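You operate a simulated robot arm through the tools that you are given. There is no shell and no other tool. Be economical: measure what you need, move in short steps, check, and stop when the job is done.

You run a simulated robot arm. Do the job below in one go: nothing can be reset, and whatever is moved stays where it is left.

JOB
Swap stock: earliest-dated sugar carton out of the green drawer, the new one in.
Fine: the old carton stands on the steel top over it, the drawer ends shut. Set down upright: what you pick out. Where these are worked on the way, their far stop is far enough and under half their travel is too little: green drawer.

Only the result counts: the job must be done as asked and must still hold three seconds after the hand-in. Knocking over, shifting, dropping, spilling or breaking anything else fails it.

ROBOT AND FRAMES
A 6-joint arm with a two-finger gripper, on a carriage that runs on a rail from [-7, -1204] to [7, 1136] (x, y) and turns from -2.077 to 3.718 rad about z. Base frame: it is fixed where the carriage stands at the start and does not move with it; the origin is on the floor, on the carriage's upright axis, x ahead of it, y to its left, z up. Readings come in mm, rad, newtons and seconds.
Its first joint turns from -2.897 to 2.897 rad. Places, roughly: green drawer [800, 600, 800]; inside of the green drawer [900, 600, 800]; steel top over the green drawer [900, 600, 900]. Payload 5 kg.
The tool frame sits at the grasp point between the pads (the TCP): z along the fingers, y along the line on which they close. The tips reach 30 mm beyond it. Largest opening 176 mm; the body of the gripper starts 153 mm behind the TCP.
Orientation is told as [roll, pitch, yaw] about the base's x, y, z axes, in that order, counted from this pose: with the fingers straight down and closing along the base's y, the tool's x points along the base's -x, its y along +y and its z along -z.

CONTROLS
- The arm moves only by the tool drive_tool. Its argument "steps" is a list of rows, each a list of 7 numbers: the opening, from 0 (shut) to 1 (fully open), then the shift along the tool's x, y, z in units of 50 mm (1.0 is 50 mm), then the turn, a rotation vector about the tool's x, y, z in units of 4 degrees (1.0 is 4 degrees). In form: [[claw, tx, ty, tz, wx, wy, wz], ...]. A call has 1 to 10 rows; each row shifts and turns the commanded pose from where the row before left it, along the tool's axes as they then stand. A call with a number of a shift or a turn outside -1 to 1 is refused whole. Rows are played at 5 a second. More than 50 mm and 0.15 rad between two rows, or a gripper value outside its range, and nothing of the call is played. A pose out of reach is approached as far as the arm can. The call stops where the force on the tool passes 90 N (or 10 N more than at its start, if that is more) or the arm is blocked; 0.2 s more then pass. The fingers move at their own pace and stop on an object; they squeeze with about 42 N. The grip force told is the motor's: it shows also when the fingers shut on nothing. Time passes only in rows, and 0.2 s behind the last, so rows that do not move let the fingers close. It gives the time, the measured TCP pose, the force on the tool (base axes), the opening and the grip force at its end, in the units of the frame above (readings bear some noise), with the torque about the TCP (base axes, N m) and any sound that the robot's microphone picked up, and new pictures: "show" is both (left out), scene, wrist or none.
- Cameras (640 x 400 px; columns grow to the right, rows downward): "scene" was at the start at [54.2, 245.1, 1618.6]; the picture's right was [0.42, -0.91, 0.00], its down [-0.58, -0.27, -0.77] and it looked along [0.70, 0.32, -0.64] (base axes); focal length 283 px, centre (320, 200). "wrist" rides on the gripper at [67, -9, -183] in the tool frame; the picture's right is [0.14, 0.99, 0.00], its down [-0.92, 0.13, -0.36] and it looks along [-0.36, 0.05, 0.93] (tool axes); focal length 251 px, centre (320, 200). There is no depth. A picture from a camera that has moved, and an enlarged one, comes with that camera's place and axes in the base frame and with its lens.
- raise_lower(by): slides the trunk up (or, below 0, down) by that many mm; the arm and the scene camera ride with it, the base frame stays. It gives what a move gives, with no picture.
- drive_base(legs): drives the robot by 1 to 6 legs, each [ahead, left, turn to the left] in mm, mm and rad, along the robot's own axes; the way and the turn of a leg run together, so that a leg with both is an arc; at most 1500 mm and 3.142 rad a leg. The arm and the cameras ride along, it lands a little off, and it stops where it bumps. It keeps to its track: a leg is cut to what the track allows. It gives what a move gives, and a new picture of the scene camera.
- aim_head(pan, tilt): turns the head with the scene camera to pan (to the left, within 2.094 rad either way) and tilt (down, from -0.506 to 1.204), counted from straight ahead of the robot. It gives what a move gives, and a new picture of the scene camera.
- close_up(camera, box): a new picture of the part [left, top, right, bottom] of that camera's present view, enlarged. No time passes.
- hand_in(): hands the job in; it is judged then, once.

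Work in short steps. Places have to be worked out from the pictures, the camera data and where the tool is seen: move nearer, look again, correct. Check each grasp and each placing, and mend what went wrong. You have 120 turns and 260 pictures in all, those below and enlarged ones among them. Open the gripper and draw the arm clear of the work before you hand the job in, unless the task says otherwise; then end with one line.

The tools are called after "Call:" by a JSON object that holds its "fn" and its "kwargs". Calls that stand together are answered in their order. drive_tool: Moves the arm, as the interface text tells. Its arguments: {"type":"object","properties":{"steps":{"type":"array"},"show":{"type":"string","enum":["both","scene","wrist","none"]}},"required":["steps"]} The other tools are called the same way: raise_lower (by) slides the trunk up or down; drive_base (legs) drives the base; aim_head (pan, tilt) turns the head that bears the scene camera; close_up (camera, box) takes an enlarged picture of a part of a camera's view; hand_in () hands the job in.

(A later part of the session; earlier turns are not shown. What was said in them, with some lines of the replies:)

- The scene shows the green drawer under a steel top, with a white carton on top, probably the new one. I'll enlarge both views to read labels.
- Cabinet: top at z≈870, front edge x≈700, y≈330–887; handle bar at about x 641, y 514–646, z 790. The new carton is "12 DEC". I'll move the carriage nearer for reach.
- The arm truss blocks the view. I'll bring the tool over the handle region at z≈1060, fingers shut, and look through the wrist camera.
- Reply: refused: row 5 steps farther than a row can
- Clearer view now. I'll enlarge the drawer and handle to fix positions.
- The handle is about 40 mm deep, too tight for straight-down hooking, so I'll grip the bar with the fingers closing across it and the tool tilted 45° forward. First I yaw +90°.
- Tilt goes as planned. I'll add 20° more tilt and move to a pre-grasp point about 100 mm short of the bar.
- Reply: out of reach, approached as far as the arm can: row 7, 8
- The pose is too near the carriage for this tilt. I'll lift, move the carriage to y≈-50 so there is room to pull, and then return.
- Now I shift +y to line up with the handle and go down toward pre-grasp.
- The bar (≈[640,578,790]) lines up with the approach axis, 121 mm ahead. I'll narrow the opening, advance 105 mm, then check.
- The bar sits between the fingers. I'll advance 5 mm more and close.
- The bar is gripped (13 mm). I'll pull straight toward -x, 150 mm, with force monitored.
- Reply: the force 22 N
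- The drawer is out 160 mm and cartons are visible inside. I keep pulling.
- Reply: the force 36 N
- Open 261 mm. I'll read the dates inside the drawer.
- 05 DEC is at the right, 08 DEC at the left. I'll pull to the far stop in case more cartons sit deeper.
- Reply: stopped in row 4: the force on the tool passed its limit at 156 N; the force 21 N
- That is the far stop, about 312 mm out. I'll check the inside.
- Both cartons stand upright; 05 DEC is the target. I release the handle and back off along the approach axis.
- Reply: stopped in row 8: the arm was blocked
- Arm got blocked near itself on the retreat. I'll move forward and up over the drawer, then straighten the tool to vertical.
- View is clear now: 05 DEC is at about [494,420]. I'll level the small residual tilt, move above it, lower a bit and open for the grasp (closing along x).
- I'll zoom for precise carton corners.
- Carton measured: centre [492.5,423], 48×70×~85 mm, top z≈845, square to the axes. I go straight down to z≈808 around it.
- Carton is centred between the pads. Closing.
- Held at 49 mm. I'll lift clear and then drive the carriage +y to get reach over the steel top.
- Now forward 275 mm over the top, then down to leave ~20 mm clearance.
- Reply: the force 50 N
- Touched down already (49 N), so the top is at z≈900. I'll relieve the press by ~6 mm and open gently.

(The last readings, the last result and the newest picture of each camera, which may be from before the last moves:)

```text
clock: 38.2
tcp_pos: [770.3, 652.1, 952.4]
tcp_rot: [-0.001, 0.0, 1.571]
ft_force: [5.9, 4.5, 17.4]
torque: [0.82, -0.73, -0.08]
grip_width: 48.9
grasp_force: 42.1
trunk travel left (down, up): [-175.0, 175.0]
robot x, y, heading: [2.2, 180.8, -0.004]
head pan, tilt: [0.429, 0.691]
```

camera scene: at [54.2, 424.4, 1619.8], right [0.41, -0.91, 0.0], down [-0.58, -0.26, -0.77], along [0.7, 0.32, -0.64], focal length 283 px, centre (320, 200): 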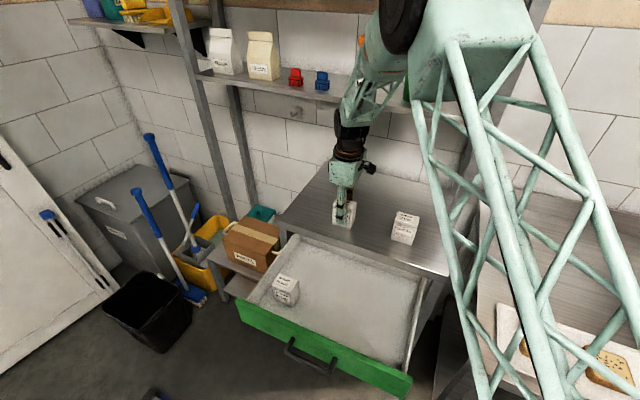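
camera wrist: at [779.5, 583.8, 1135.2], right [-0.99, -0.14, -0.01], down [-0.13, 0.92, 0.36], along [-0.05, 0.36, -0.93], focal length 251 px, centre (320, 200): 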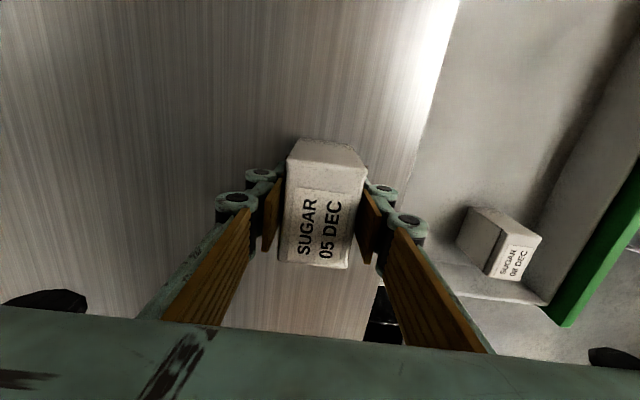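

Call:
{"fn": "drive_tool", "kwargs": {"steps": [[0, 0, 0, -0.02, 0, 0, 0], [0.45, 0, 0, 0, 0, 0, 0], [0.45, 0, 0, 0, 0, 0, 0], [0.45, 0, 0, 0, 0, 0, 0], [0.45, 0, 0, -0.6, 0, 0, 0], [0.45, 0, 0, -0.9, 0, 0, 0], [0.45, 0, 0, -0.9, 0, 0, 0]]}}

```text
clock: 39.8
tcp_pos: [769.2, 652.5, 1074.2]
tcp_rot: [0.001, -0.001, 1.572]
ft_force: [0.7, -0.2, 0.1]
torque: [-0.01, 0.01, 0.01]
grip_width: 79.3
grasp_force: 0.1
trunk travel left (down, up): [-175.0, 175.0]
robot x, y, heading: [-0.7, 179.1, -0.006]
head pan, tilt: [0.429, 0.691]
camera scene: at [56.8, 426.2, 1618.7], right [0.41, -0.91, 0.0], down [-0.58, -0.26, -0.77], along [0.7, 0.32, -0.64], focal length 283 px, centre (320, 200)
camera wrist: at [779.6, 584.6, 1256.6], right [-0.99, -0.14, 0.0], down [-0.13, 0.92, 0.36], along [-0.05, 0.36, -0.93], focal length 251 px, centre (320, 200)
```

scene: 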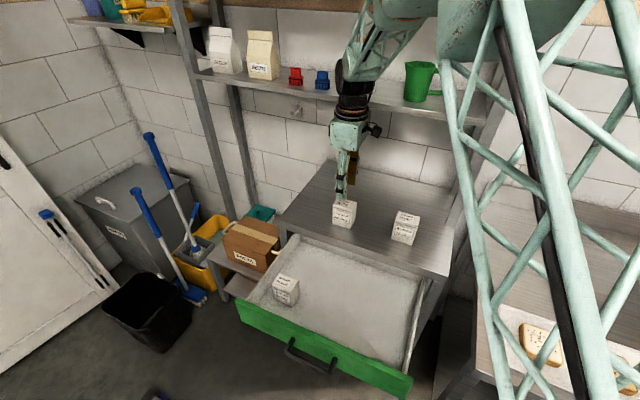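
wrist: 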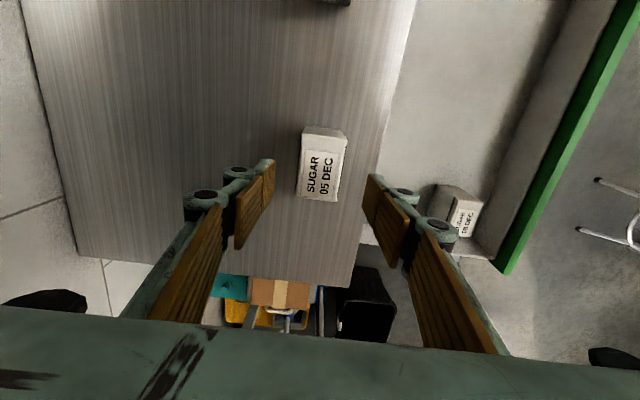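

05 DEC stands upright on the steel top. I'll move along -y above the new 12 DEC carton and look.

Call:
{"fn": "drive_tool", "kwargs": {"steps": [[0.55, 0.95, 0, 0, 0, 0, 0], [0.55, 0.95, 0, 0, 0, 0, 0], [0.55, 0.95, 0, 0, 0, 0, 0], [0.55, 0.95, 0, 0, 0, 0, 0]]}}

Call:
{"fn": "close_up", "kwargs": {"camera": "wrist", "box": [240, 90, 400, 215]}}

```text
clock: 40.8
tcp_pos: [772.6, 462.1, 1073.0]
tcp_rot: [0.0, 0.0, 1.571]
ft_force: [0.5, 0.4, -0.7]
torque: [-0.07, 0.01, 0.01]
grip_width: 96.7
grasp_force: 0.1
trunk travel left (down, up): [-175.0, 175.0]
robot x, y, heading: [1.0, 177.4, 0.0]
head pan, tilt: [0.429, 0.691]
camera scene: at [56.8, 426.4, 1618.6], right [0.41, -0.91, 0.0], down [-0.58, -0.26, -0.77], along [0.7, 0.32, -0.64], focal length 283 px, centre (320, 200)
camera wrist: at [781.4, 394.8, 1255.3], right [-0.99, -0.14, 0.0], down [-0.13, 0.92, 0.36], along [-0.05, 0.36, -0.93], focal length 251 px, centre (320, 200)
```

scene: 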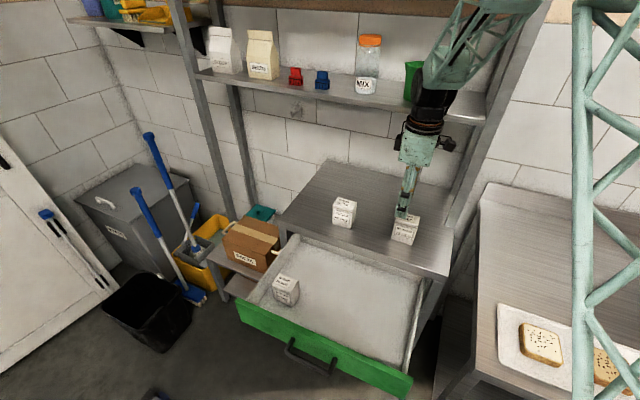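
wrist: 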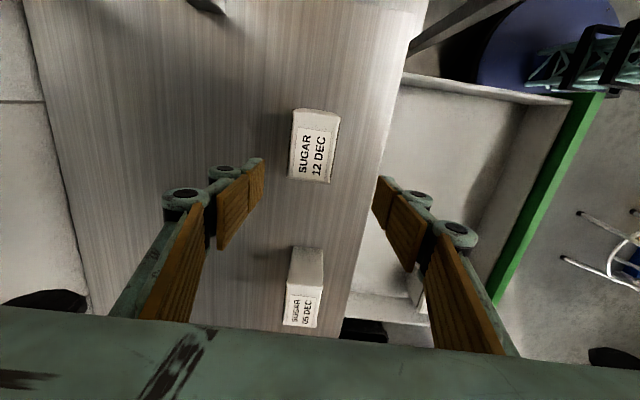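

```text
3.20 times, centred on (320, 152) of wrist
camera zoom: at [781.4, 394.8, 1255.3], right [-0.99, -0.14, 0.0], down [-0.13, 0.92, 0.36], along [-0.05, 0.36, -0.93], focal length 805 px, centre (320, 352)
```

zoom: 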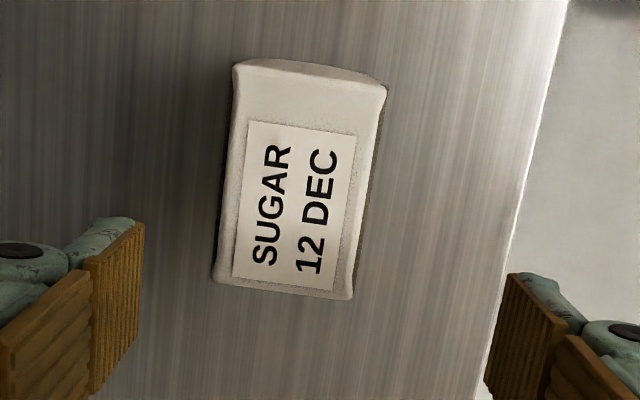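

New carton: centre [783,442], top z≈987, square. I align (+10 x, -20 y), descend 118 mm and look before closing.

Call:
{"fn": "drive_tool", "kwargs": {"steps": [[0.55, 0.4, -0.21, 0, 0, 0, 0], [0.55, 0, 0, 0.8, 0, 0, 0], [0.55, 0, 0, 0.8, 0, 0, 0], [0.55, 0, 0, 0.75, 0, 0, 0]], "show": "wrist"}}

```text
clock: 41.8
tcp_pos: [781.7, 443.4, 955.2]
tcp_rot: [-0.003, -0.001, 1.574]
ft_force: [0.5, 0.2, -0.3]
torque: [-0.02, -0.04, -0.01]
grip_width: 97.0
grasp_force: 0.0
trunk travel left (down, up): [-175.0, 175.0]
robot x, y, heading: [2.6, 180.1, -0.002]
head pan, tilt: [0.429, 0.691]
camera wrist: at [791.5, 374.8, 1138.6], right [-0.99, -0.14, 0.0], down [-0.13, 0.92, 0.36], along [-0.05, 0.36, -0.93], focal length 251 px, centre (320, 200)
```

wrist: 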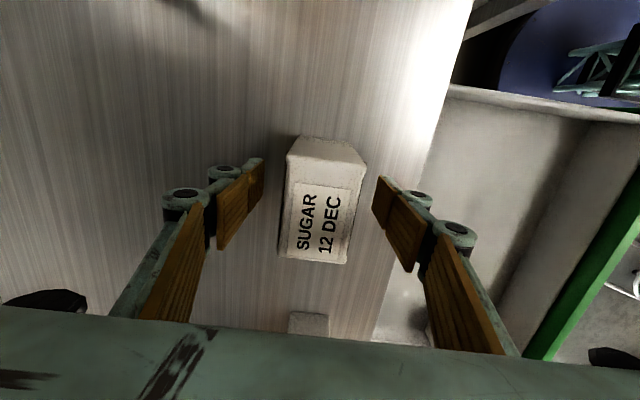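

Well centred. Closing and lifting.

Call:
{"fn": "drive_tool", "kwargs": {"steps": [[0.15, 0, 0, 0, 0, 0, 0], [0, 0, 0, 0, 0, 0, 0], [0, 0, 0, 0, 0, 0, 0], [0, 0, 0, -0.6, 0, 0, 0], [0, 0, 0, -0.9, 0, 0, 0], [0, 0, 0, -0.9, 0, 0, 0]]}}

```text
clock: 43.2
tcp_pos: [779.7, 442.4, 1076.2]
tcp_rot: [0.001, 0.001, 1.574]
ft_force: [-0.3, -0.4, -2.2]
torque: [-0.03, -0.02, 0.02]
grip_width: 49.0
grasp_force: 42.0
trunk travel left (down, up): [-175.0, 175.0]
robot x, y, heading: [-2.5, 181.7, -0.004]
head pan, tilt: [0.429, 0.691]
camera scene: at [56.9, 426.2, 1618.7], right [0.41, -0.91, 0.0], down [-0.58, -0.26, -0.77], along [0.7, 0.32, -0.64], focal length 283 px, centre (320, 200)
camera wrist: at [789.2, 374.7, 1258.2], right [-0.99, -0.14, 0.0], down [-0.13, 0.92, 0.36], along [-0.05, 0.36, -0.93], focal length 251 px, centre (320, 200)
```

scene: 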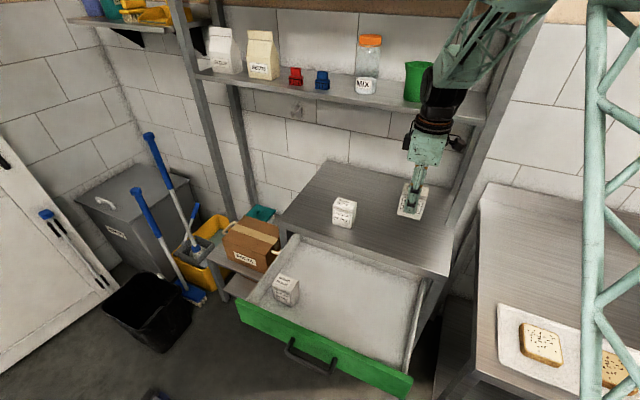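
wrist: 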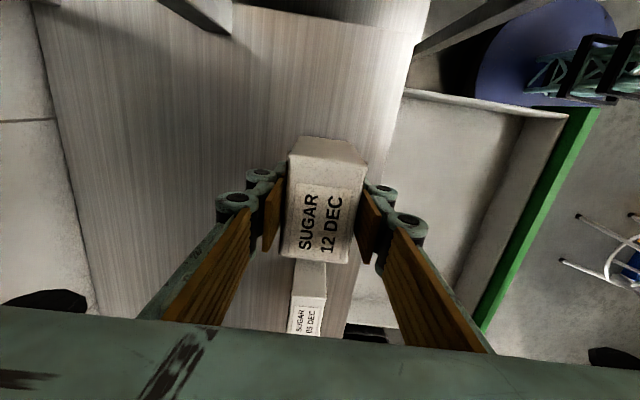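

Held. I'll carry it back over the vacated drawer spot and descend to ~25 mm above the drawer floor (contact expected at TCP z≈813).

Call:
{"fn": "drive_tool", "kwargs": {"steps": [[0, 0.03, 0.96, 0, 0, 0, 0], [0, 0.03, 0.96, 0, 0, 0, 0], [0, 0.03, 0.96, 0, 0, 0, 0], [0, 0.03, 0.96, 0, 0, 0, 0], [0, 0.03, 0.96, 0, 0, 0, 0], [0, 0.03, 0.96, 0, 0, 0, 0], [0, 0, 0, 0.9, 0, 0, 0], [0, 0, 0, 0.9, 0, 0, 0]]}}

```text
clock: 45.0
tcp_pos: [492.1, 432.6, 983.7]
tcp_rot: [0.0, -0.001, 1.573]
ft_force: [0.2, -0.2, -2.6]
torque: [-0.01, 0.01, -0.02]
grip_width: 49.2
grasp_force: 41.9
trunk travel left (down, up): [-175.0, 175.0]
robot x, y, heading: [1.8, 185.4, -0.006]
head pan, tilt: [0.429, 0.691]
camera scene: at [57.1, 426.5, 1618.3], right [0.41, -0.91, 0.0], down [-0.58, -0.26, -0.77], along [0.7, 0.32, -0.64], focal length 283 px, centre (320, 200)
camera wrist: at [502.5, 365.1, 1166.8], right [-0.99, -0.14, 0.0], down [-0.13, 0.92, 0.36], along [-0.05, 0.36, -0.93], focal length 251 px, centre (320, 200)
```

scene: 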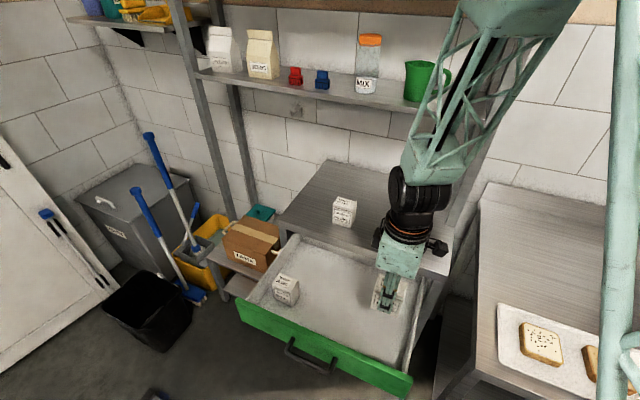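
wrist: 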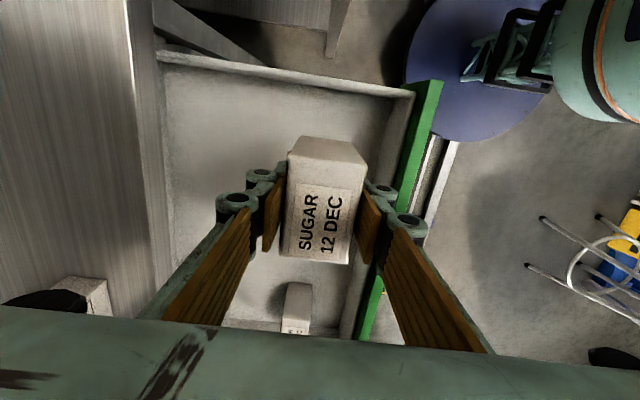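

Clear inside the drawer. Lowering to just above the floor, with small last steps.

Call:
{"fn": "drive_tool", "kwargs": {"steps": [[0, 0, 0, 0.9, 0, 0, 0], [0, 0, 0, 0.9, 0, 0, 0], [0, 0, 0, 0.9, 0, 0, 0], [0, 0, 0, 0.4, 0, 0, 0], [0, 0, 0, 0.12, 0, 0, 0], [0, 0, 0, 0.08, 0, 0, 0]], "show": "wrist"}}

```text
clock: 46.4
tcp_pos: [492.5, 431.8, 820.0]
tcp_rot: [0.0, -0.001, 1.572]
ft_force: [-0.5, 0.6, -3.4]
torque: [0.0, -0.02, 0.0]
grip_width: 49.1
grasp_force: 42.7
trunk travel left (down, up): [-175.0, 175.0]
robot x, y, heading: [-2.7, 182.4, -0.007]
head pan, tilt: [0.429, 0.691]
camera wrist: at [502.5, 364.2, 1003.1], right [-0.99, -0.14, 0.0], down [-0.13, 0.92, 0.36], along [-0.05, 0.36, -0.93], focal length 251 px, centre (320, 200)
```

wrist: 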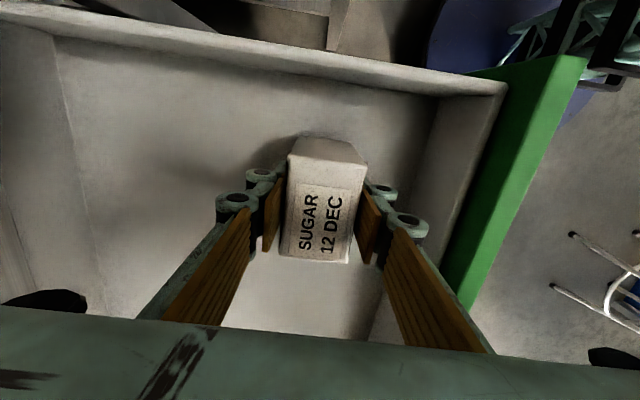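

Not yet touching; I step down a couple of mm at a time.

Call:
{"fn": "drive_tool", "kwargs": {"steps": [[0, 0, 0, 0.06, 0, 0, 0], [0, 0, 0, 0.06, 0, 0, 0], [0, 0, 0, 0.04, 0, 0, 0]], "show": "none"}}

```text
clock: 47.2
tcp_pos: [493.5, 432.9, 812.5]
tcp_rot: [-0.001, 0.0, 1.572]
ft_force: [0.0, -0.5, -2.3]
torque: [0.0, 0.01, 0.02]
grip_width: 49.0
grasp_force: 41.9
trunk travel left (down, up): [-175.0, 175.0]
robot x, y, heading: [-0.5, 177.9, -0.007]
head pan, tilt: [0.429, 0.691]
```

Call:
{"fn": "drive_tool", "kwargs": {"steps": [[0, 0, 0, 0.03, 0, 0, 0], [0, 0, 0, 0.03, 0, 0, 0]], "show": "none"}}

```text
clock: 47.8
tcp_pos: [491.4, 432.5, 809.1]
tcp_rot: [-0.001, -0.001, 1.574]
ft_force: [0.1, -0.3, -3.4]
torque: [-0.02, 0.0, 0.03]
grip_width: 49.2
grasp_force: 41.7
trunk travel left (down, up): [-175.0, 175.0]
robot x, y, heading: [1.1, 179.7, -0.009]
head pan, tilt: [0.429, 0.691]
```

Call:
{"fn": "drive_tool", "kwargs": {"steps": [[0, 0, 0, 0.05, 0, 0, 0], [0, 0, 0, 0.04, 0, 0, 0]], "show": "none"}}

```text
clock: 48.4
tcp_pos: [493.4, 432.2, 807.1]
tcp_rot: [-0.004, -0.002, 1.573]
ft_force: [0.8, 0.1, 47.8]
torque: [-0.14, -0.06, 0.0]
grip_width: 49.4
grasp_force: 42.1
trunk travel left (down, up): [-175.0, 175.0]
robot x, y, heading: [-0.9, 181.9, -0.004]
head pan, tilt: [0.429, 0.691]
```

Contact felt at z≈807. I relieve, open modestly and rise straight up.

Call:
{"fn": "drive_tool", "kwargs": {"steps": [[0, 0, 0, -0.06, 0, 0, 0], [0, 0, 0, 0, 0, 0, 0], [0.5, 0, 0, 0, 0, 0, 0], [0.5, 0, 0, 0, 0, 0, 0], [0.5, 0, 0, 0, 0, 0, 0], [0.5, 0, 0, -0.6, 0, 0, 0], [0.5, 0, 0, -0.9, 0, 0, 0], [0.5, 0, 0, -0.9, 0, 0, 0], [0.5, 0, 0, -0.9, 0, 0, 0], [0.5, 0, 0, -0.9, 0, 0, 0]]}}

```text
clock: 50.6
tcp_pos: [492.6, 432.2, 1016.4]
tcp_rot: [0.001, 0.002, 1.572]
ft_force: [0.4, -0.1, -1.2]
torque: [-0.01, 0.13, 0.01]
grip_width: 88.1
grasp_force: 0.1
trunk travel left (down, up): [-175.0, 175.0]
robot x, y, heading: [1.5, 178.4, -0.001]
head pan, tilt: [0.429, 0.691]
camera scene: at [57.6, 426.4, 1618.6], right [0.41, -0.91, 0.0], down [-0.58, -0.26, -0.77], along [0.7, 0.32, -0.64], focal length 283 px, centre (320, 200)
camera wrist: at [502.2, 365.1, 1200.2], right [-0.99, -0.14, 0.0], down [-0.13, 0.92, 0.36], along [-0.05, 0.36, -0.93], focal length 251 px, centre (320, 200)
```

scene: 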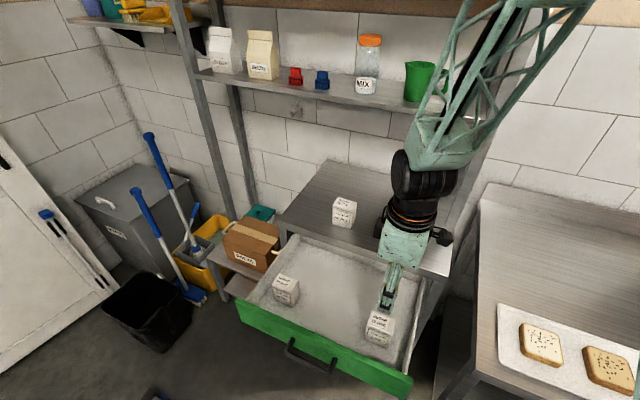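
wrist: 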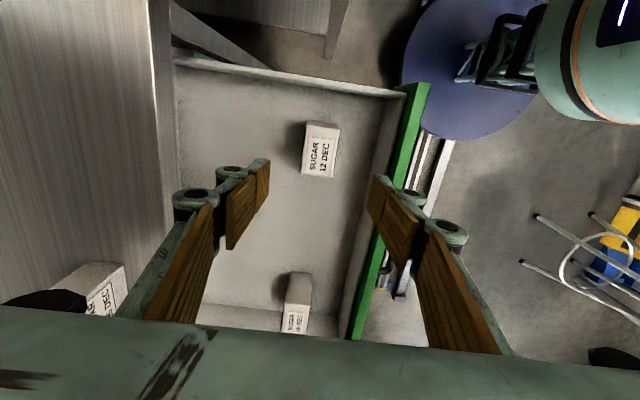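

12 DEC stands upright where the old one was. Now to shut the drawer: I'll raise, shift, shut the fingers and reposition the carriage for pushing on the handle from the front.

Call:
{"fn": "drive_tool", "kwargs": {"steps": [[0.3, -0.95, 0, -0.3, 0, 0, 0], [0, -0.95, 0, -0.3, 0, 0, 0], [0, -0.95, 0, -0.3, 0, 0, 0]], "show": "none"}}

Call:
{"fn": "drive_base", "kwargs": {"legs": [[0, -130, 0]]}}

Call:
{"fn": "drive_tool", "kwargs": {"steps": [[0, -0.9, 0.4, 0, 0, 0, 0], [0, -0.9, 0.4, 0, 0, 0, 0], [0, -0.8, 0.4, 0, 0, 0, 0], [0, 0, 0.9, 0, 0, 0, 0], [0, 0, 0.9, 0, 0, 0, 0], [0, 0, 0.9, 0, 0, 0, 0], [0, 0, 0.66, 0, 0, 0, 0]]}}

```text
clock: 51.4
tcp_pos: [491.2, 573.6, 1061.0]
tcp_rot: [0.001, -0.001, 1.572]
ft_force: [0.8, -0.4, 0.1]
torque: [0.03, -0.07, -0.01]
grip_width: 0.0
grasp_force: 42.2
trunk travel left (down, up): [-175.0, 175.0]
robot x, y, heading: [-0.5, 187.3, -0.006]
head pan, tilt: [0.429, 0.691]
```

```text
clock: 52.7
tcp_pos: [490.5, 444.4, 1062.3]
tcp_rot: [-0.002, 0.001, 1.573]
ft_force: [0.3, -0.1, 0.3]
torque: [-0.01, 0.02, -0.01]
grip_width: 0.2
grasp_force: 42.2
trunk travel left (down, up): [-175.0, 175.0]
robot x, y, heading: [-1.0, 51.3, -0.01]
head pan, tilt: [0.429, 0.691]
camera scene: at [55.8, 296.3, 1618.6], right [0.41, -0.91, 0.0], down [-0.58, -0.26, -0.77], along [0.7, 0.32, -0.64], focal length 283 px, centre (320, 200)
```

scene: 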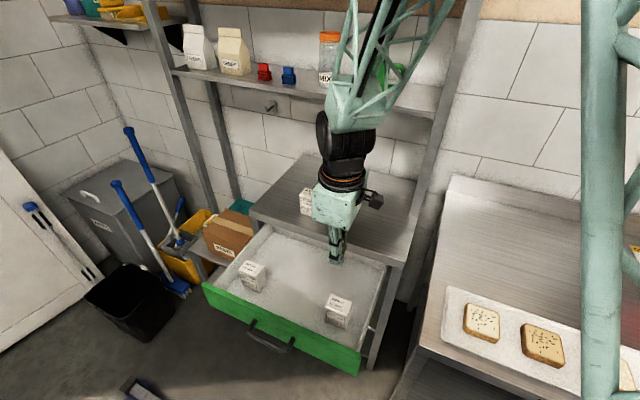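

```text
clock: 54.5
tcp_pos: [286.0, 555.8, 1042.0]
tcp_rot: [0.014, 0.034, 1.521]
ft_force: [-0.5, 0.2, 0.8]
torque: [-0.02, -0.02, 0.02]
grip_width: 0.2
grasp_force: 41.4
trunk travel left (down, up): [-175.0, 175.0]
robot x, y, heading: [-0.8, 52.7, -0.008]
head pan, tilt: [0.429, 0.691]
stopped in row 7: the arm was blocked; the commanded pose is now the measured one
camera scene: at [62.6, 297.8, 1641.2], right [0.4, -0.92, 0.0], down [-0.39, -0.17, -0.91], along [0.83, 0.36, -0.42], focal length 283 px, centre (320, 200)
camera wrist: at [295.4, 494.1, 1226.9], right [-1.0, -0.09, 0.02], down [-0.08, 0.94, 0.33], along [-0.05, 0.33, -0.94], focal length 251 px, centre (320, 200)
```

scene: 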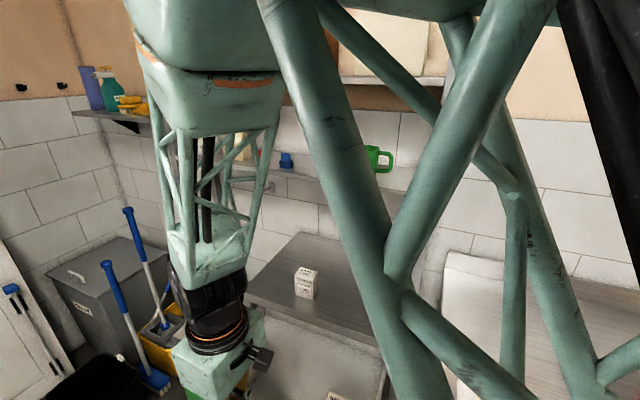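
wrist: 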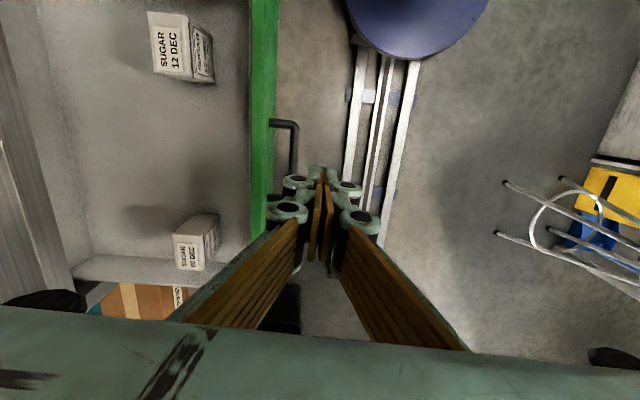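

The arm bumped the head mast. I'll draw the tool back, then turn the carriage left so the head swings away and the tool arrives in front of the handle. I also pre-turn the wrist so it ends square.

Call:
{"fn": "drive_tool", "kwargs": {"steps": [[0, 0.57, -0.68, -0.05, 0, 0, 0], [0, 0.57, -0.68, -0.05, 0, 0, 0], [0, 0.57, -0.68, -0.05, 0, 0, 0], [0, 0.57, -0.68, -0.05, 0, 0, 0], [0, 0.57, -0.68, -0.05, 0, 0, 0], [0, 0.57, -0.68, -0.05, 0, 0, 0], [0, 0, 0, 0, 0.2, -0.49, 0.5], [0, 0, 0, 0, 0, 0, 1], [0, 0, 0, 0, 0, 0, 1], [0, 0, 0, 0, 0, 0, 1]], "show": "none"}}

Call:
{"fn": "drive_tool", "kwargs": {"steps": [[0, 0, 0, 0, 0, 0, 1], [0, 0, 0, 0, 0, 0, 1], [0, 0, 0, 0, 0, 0, 1]], "show": "scene"}}

```text
clock: 56.7
tcp_pos: [480.8, 375.9, 1062.8]
tcp_rot: [-0.001, -0.007, 1.275]
ft_force: [0.7, 0.2, -0.5]
torque: [0.02, 0.05, 0.01]
grip_width: 0.0
grasp_force: 42.0
trunk travel left (down, up): [-175.0, 175.0]
robot x, y, heading: [0.5, 49.0, -0.008]
head pan, tilt: [0.429, 0.691]
```

```text
clock: 57.5
tcp_pos: [480.8, 377.0, 1061.8]
tcp_rot: [0.0, -0.007, 1.068]
ft_force: [-0.2, -0.1, 0.0]
torque: [0.04, -0.01, -0.01]
grip_width: 0.1
grasp_force: 41.6
trunk travel left (down, up): [-175.0, 175.0]
robot x, y, heading: [2.6, 51.4, -0.003]
head pan, tilt: [0.429, 0.691]
camera scene: at [55.9, 296.1, 1618.6], right [0.41, -0.91, 0.0], down [-0.58, -0.26, -0.77], along [0.7, 0.32, -0.64], focal length 283 px, centre (320, 200)
```

scene: 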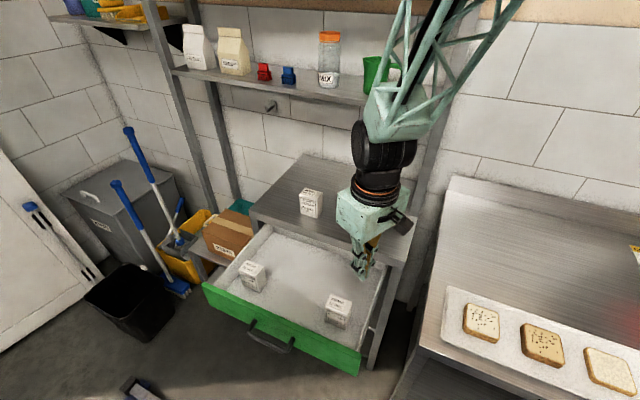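

Now turn the carriage +0.51 rad; the tool should end near [258,570,1062].

Call:
{"fn": "drive_base", "kwargs": {"legs": [[0, 0, 0.51]]}}

Call:
{"fn": "aim_head", "kwargs": {"pan": -0.15, "tilt": 0.8}}

```text
clock: 59.4
tcp_pos: [262.2, 569.2, 1061.5]
tcp_rot: [-0.001, -0.005, 1.574]
ft_force: [0.3, -0.3, 1.0]
torque: [0.02, 0.03, 0.02]
grip_width: 0.1
grasp_force: 41.9
trunk travel left (down, up): [-175.0, 175.0]
robot x, y, heading: [1.0, 49.2, 0.499]
head pan, tilt: [0.429, 0.691]
camera scene: at [-70.3, 293.9, 1618.6], right [0.8, -0.6, 0.0], down [-0.38, -0.51, -0.77], along [0.46, 0.62, -0.64], focal length 283 px, centre (320, 200)
```

scene: 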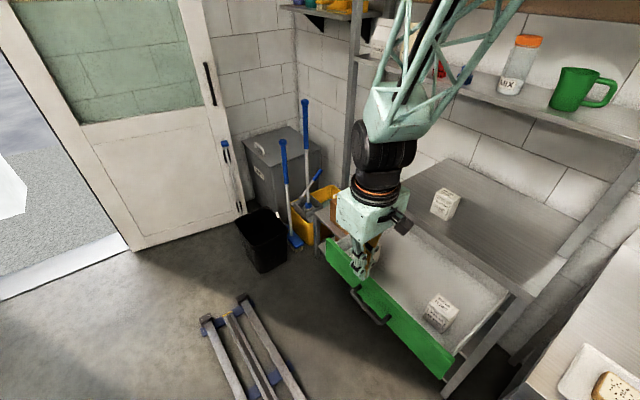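

```text
clock: 60.4
tcp_pos: [262.0, 568.8, 1061.9]
tcp_rot: [0.0, -0.007, 1.574]
ft_force: [-0.2, 0.3, 1.1]
torque: [-0.03, 0.01, -0.01]
grip_width: 0.0
grasp_force: 42.0
trunk travel left (down, up): [-175.0, 175.0]
robot x, y, heading: [2.4, 50.1, 0.5]
head pan, tilt: [-0.15, 0.799]
camera scene: at [-45.7, 253.3, 1609.6], right [0.34, -0.94, 0.0], down [-0.67, -0.25, -0.7], along [0.65, 0.24, -0.72], focal length 283 px, centre (320, 200)
```

scene: 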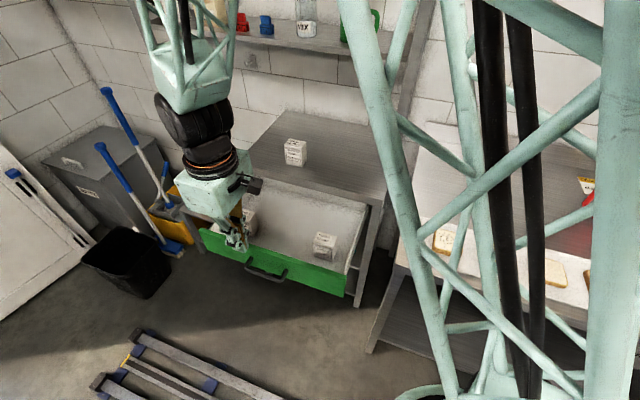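

Tool is in front of the drawer. I descend to z≈800 just outside the handle.

Call:
{"fn": "drive_tool", "kwargs": {"steps": [[0, -0.2, 0.14, 0, 0, 0, 0], [0, 0, 0, 0.9, 0, 0, 0], [0, 0, 0, 0.9, 0, 0, 0], [0, 0, 0, 0.9, 0, 0, 0], [0, 0, 0, 0.9, 0, 0, 0], [0, 0, 0, 0.9, 0, 0, 0], [0, 0, 0, 0.75, 0, 0, 0]]}}

```text
clock: 62.0
tcp_pos: [255.7, 581.3, 799.5]
tcp_rot: [-0.001, -0.005, 1.575]
ft_force: [-0.5, -0.7, 0.7]
torque: [0.06, 0.0, 0.02]
grip_width: 0.1
grasp_force: 42.1
trunk travel left (down, up): [-175.0, 175.0]
robot x, y, heading: [-0.4, 51.8, 0.502]
head pan, tilt: [-0.15, 0.799]
camera scene: at [-45.8, 253.0, 1609.6], right [0.34, -0.94, 0.0], down [-0.67, -0.25, -0.7], along [0.65, 0.24, -0.72], focal length 283 px, centre (320, 200)
camera wrist: at [264.9, 512.1, 981.9], right [-0.99, -0.14, 0.0], down [-0.13, 0.92, 0.37], along [-0.05, 0.36, -0.93], focal length 251 px, centre (320, 200)
```

scene: 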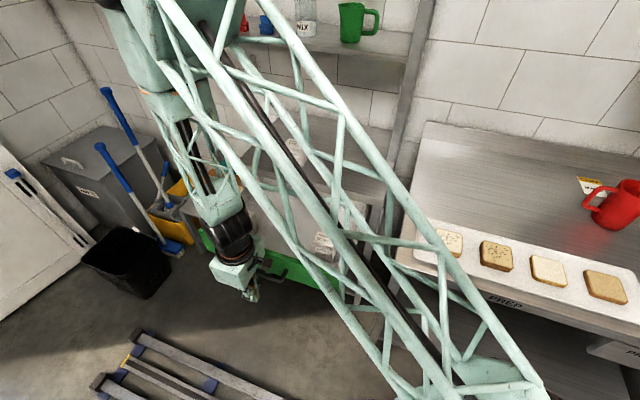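
wrist: 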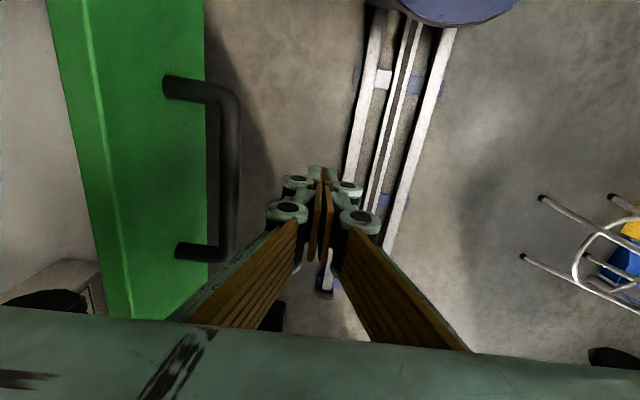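

The bar is ~70 mm ahead of the fingers. I push gently in +x.

Call:
{"fn": "drive_tool", "kwargs": {"steps": [[0, 0, -0.5, 0, 0, 0, 0], [0, 0, -0.2, 0, 0, 0, 0], [0, 0, -0.2, 0, 0, 0, 0], [0, 0, -0.2, 0, 0, 0, 0], [0, 0, -0.25, 0, 0, 0, 0], [0, 0, -0.3, 0, 0, 0, 0], [0, 0, -0.35, 0, 0, 0, 0], [0, 0, -0.35, 0, 0, 0, 0], [0, 0, -0.35, 0, 0, 0, 0], [0, 0, -0.3, 0, 0, 0, 0]]}}

```text
clock: 64.2
tcp_pos: [406.6, 580.9, 799.7]
tcp_rot: [0.001, -0.004, 1.575]
ft_force: [-0.3, -0.3, -0.5]
torque: [0.01, -0.03, 0.0]
grip_width: 0.0
grasp_force: 42.1
trunk travel left (down, up): [-175.0, 175.0]
robot x, y, heading: [1.5, 51.8, 0.499]
head pan, tilt: [-0.15, 0.799]
camera scene: at [-45.9, 253.3, 1609.6], right [0.34, -0.94, 0.0], down [-0.67, -0.25, -0.7], along [0.65, 0.24, -0.72], focal length 283 px, centre (320, 200)
camera wrist: at [415.8, 512.4, 981.7], right [-0.99, -0.14, 0.0], down [-0.13, 0.92, 0.37], along [-0.05, 0.36, -0.93], focal length 251 px, centre (320, 200)
```

scene: 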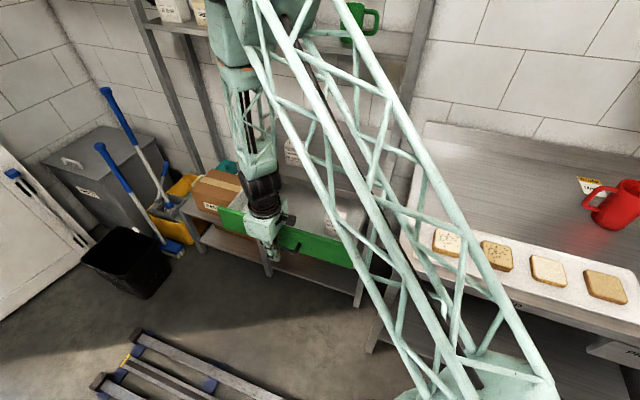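
wrist: 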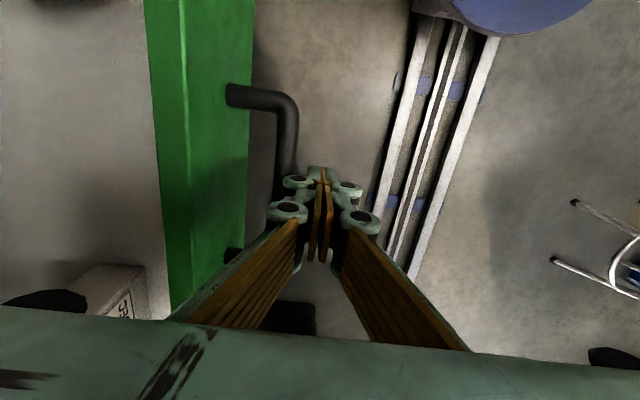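

The drawer is sliding in. I continue at the same pace toward TCP x≈590.

Call:
{"fn": "drive_tool", "kwargs": {"steps": [[0, 0, -0.25, 0, 0, 0, 0], [0, 0, -0.35, 0, 0, 0, 0], [0, 0, -0.4, 0, 0, 0, 0], [0, 0, -0.4, 0, 0, 0, 0], [0, 0, -0.4, 0, 0, 0, 0], [0, 0, -0.4, 0, 0, 0, 0], [0, 0, -0.4, 0, 0, 0, 0], [0, 0, -0.4, 0, 0, 0, 0], [0, 0, -0.3, 0, 0, 0, 0], [0, 0, -0.2, 0, 0, 0, 0]]}}

```text
clock: 66.4
tcp_pos: [579.6, 581.8, 800.1]
tcp_rot: [0.0, -0.005, 1.575]
ft_force: [0.7, 0.1, -0.5]
torque: [0.04, 0.0, 0.0]
grip_width: 0.0
grasp_force: 41.9
trunk travel left (down, up): [-175.0, 175.0]
robot x, y, heading: [-0.5, 50.7, 0.499]
head pan, tilt: [-0.15, 0.799]
camera scene: at [-45.7, 253.3, 1609.6], right [0.34, -0.94, 0.0], down [-0.67, -0.25, -0.7], along [0.65, 0.24, -0.72], focal length 283 px, centre (320, 200)
camera wrist: at [590.9, 513.5, 982.0], right [-0.99, -0.14, 0.0], down [-0.13, 0.92, 0.37], along [-0.05, 0.36, -0.93], focal length 251 px, centre (320, 200)
```

scene: 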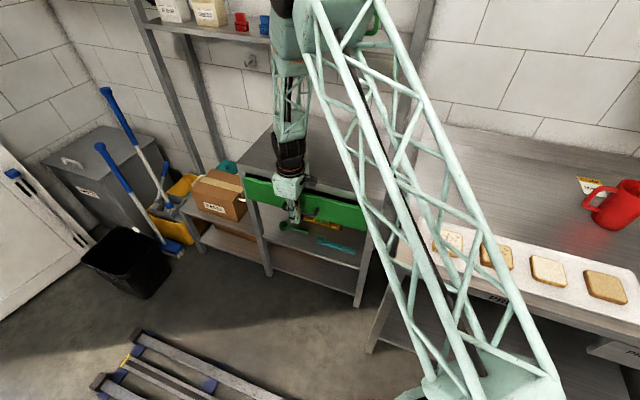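
wrist: 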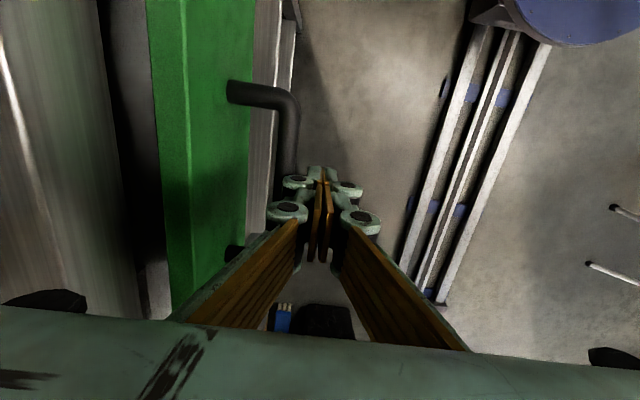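

Still some 30 mm to go. I push on in small steps until the stop is felt.

Call:
{"fn": "drive_tool", "kwargs": {"steps": [[0, 0, -0.2, 0, 0, 0, 0], [0, 0, -0.2, 0, 0, 0, 0], [0, 0, -0.1, 0, 0, 0, 0], [0, 0, -0.1, 0, 0, 0, 0], [0, 0, -0.08, 0, 0, 0, 0], [0, 0, -0.08, 0, 0, 0, 0]]}}

```text
clock: 67.8
tcp_pos: [609.0, 583.4, 799.0]
tcp_rot: [0.008, 0.001, 1.58]
ft_force: [-89.5, 0.4, 13.0]
torque: [0.0, -0.16, 0.0]
grip_width: 0.1
grasp_force: 41.7
trunk travel left (down, up): [-175.0, 175.0]
robot x, y, heading: [0.7, 46.6, 0.505]
head pan, tilt: [-0.15, 0.799]
camera scene: at [-50.6, 252.7, 1609.6], right [0.35, -0.94, 0.0], down [-0.67, -0.25, -0.7], along [0.66, 0.24, -0.71], focal length 283 px, centre (320, 200)
camera wrist: at [620.2, 514.7, 982.4], right [-0.99, -0.15, 0.01], down [-0.13, 0.92, 0.36], along [-0.06, 0.36, -0.93], focal length 251 px, centre (320, 200)
```

scene: 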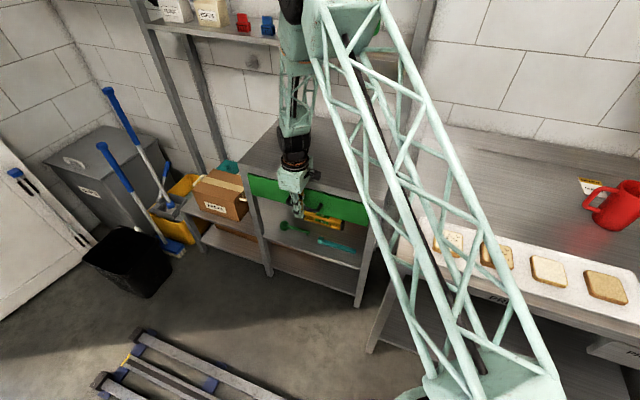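
wrist: 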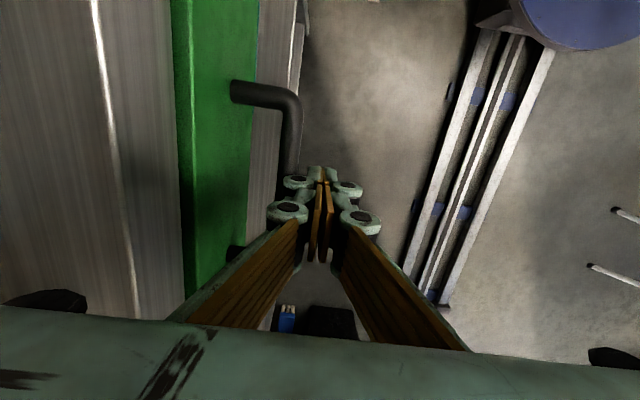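

Hard stop at TCP x≈609 (90 N): the drawer is shut. I back off, then rise and open the gripper well clear.

Call:
{"fn": "drive_tool", "kwargs": {"steps": [[0, 0, 0.3, 0, 0, 0, 0], [0, 0, 0.6, 0, 0, 0, 0], [0, 0, 0.9, 0, 0, 0, 0], [0, 0, 0, -0.9, 0, 0, 0], [0, 0, 0, -0.9, 0, 0, 0], [0, 0, 0, -0.9, 0, 0, 0], [0, 0, 0, -0.9, 0, 0, 0], [0.5, 0, 0, -0.9, 0, 0, 0], [0.5, 0, 0, -0.9, 0, 0, 0], [0.5, 0, 0, 0, 0, 0, 0]]}}

Call:
{"fn": "aim_head", "kwargs": {"pan": 0.1, "tilt": 0.75}}

```text
clock: 70.0
tcp_pos: [528.5, 580.6, 1070.3]
tcp_rot: [0.001, -0.007, 1.574]
ft_force: [-0.4, -1.7, 0.2]
torque: [0.06, -0.12, -0.01]
grip_width: 87.9
grasp_force: 0.0
trunk travel left (down, up): [-175.0, 175.0]
robot x, y, heading: [-2.6, 47.2, 0.499]
head pan, tilt: [-0.15, 0.799]
camera scene: at [-46.4, 252.8, 1609.6], right [0.34, -0.94, 0.0], down [-0.67, -0.25, -0.7], along [0.66, 0.24, -0.72], focal length 283 px, centre (320, 200)
camera wrist: at [538.9, 511.2, 1252.9], right [-0.99, -0.14, 0.0], down [-0.13, 0.92, 0.37], along [-0.05, 0.36, -0.93], focal length 251 px, centre (320, 200)
```

scene: 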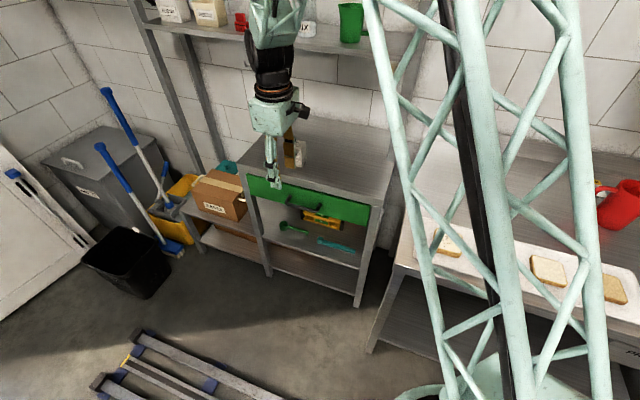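
wrist: 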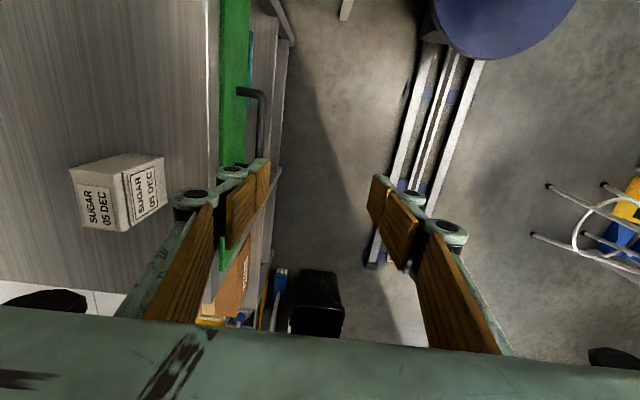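

```text
clock: 70.7
tcp_pos: [530.7, 580.7, 1069.6]
tcp_rot: [0.0, -0.007, 1.575]
ft_force: [0.2, -0.3, 0.4]
torque: [0.01, 0.01, 0.0]
grip_width: 87.9
grasp_force: 0.1
trunk travel left (down, up): [-175.0, 175.0]
robot x, y, heading: [0.3, 52.4, 0.505]
head pan, tilt: [0.099, 0.75]
camera scene: at [-52.9, 272.4, 1613.6], right [0.56, -0.83, 0.0], down [-0.56, -0.39, -0.73], along [0.6, 0.41, -0.68], focal length 283 px, centre (320, 200)
```

scene: 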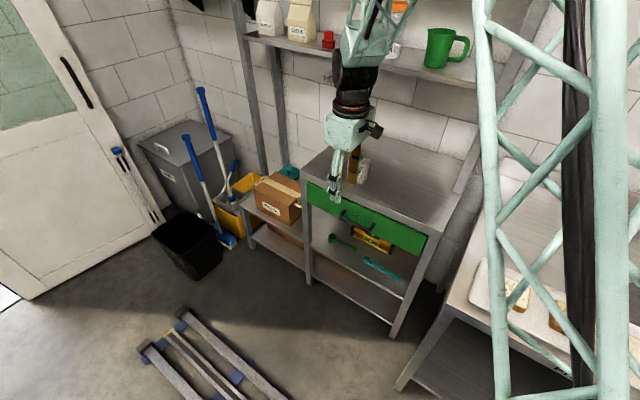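

05 DEC is upright on the top. I'll verify the drawer is fully flush.

Call:
{"fn": "close_up", "kwargs": {"camera": "scene", "box": [290, 150, 450, 275]}}

Call:
{"fn": "close_up", "kwargs": {"camera": "wrist", "box": [60, 60, 300, 260]}}

```text
3.20 times, centred on (370, 212) of scene
camera zoom: at [-52.9, 272.4, 1613.6], right [0.56, -0.83, 0.0], down [-0.56, -0.39, -0.73], along [0.6, 0.41, -0.68], focal length 906 px, centre (160, 160)
```

zoom: 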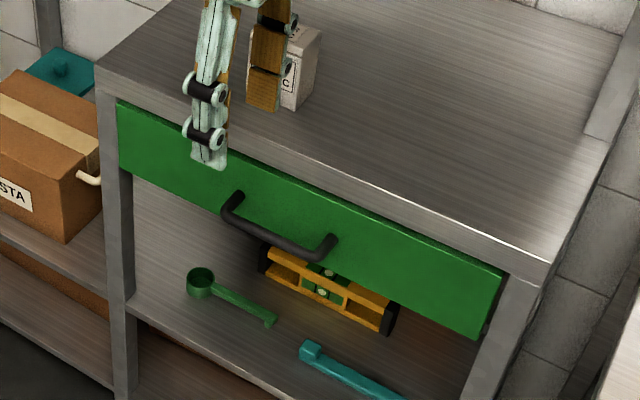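

```text
2.00 times, centred on (180, 160) of wrist
camera zoom: at [539.6, 511.5, 1252.0], right [-0.99, -0.14, 0.0], down [-0.13, 0.92, 0.37], along [-0.05, 0.36, -0.93], focal length 503 px, centre (600, 280)
```

zoom: 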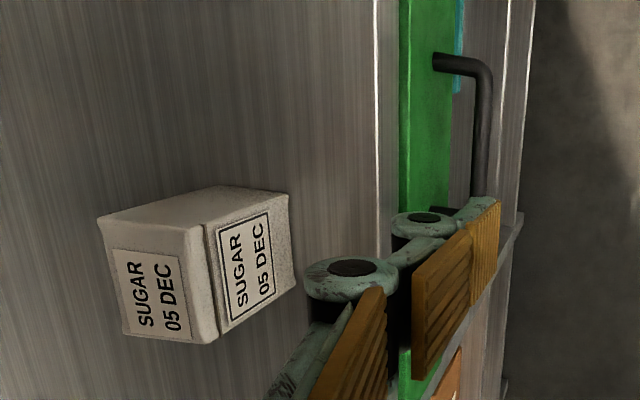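

The handle is back at its starting place (x≈640), and the drawer met its hard stop. 05 DEC stands upright on the steel top, 12 DEC is inside, the gripper is open and clear. Handing in.

Call:
{"fn": "hand_in", "kwargs": {}}

```text
The job is handed in.
```

The 05 DEC carton stands upright on the steel top, the new 12 DEC carton is in the green drawer beside the 08 DEC one, and the drawer is pushed shut to its stop.
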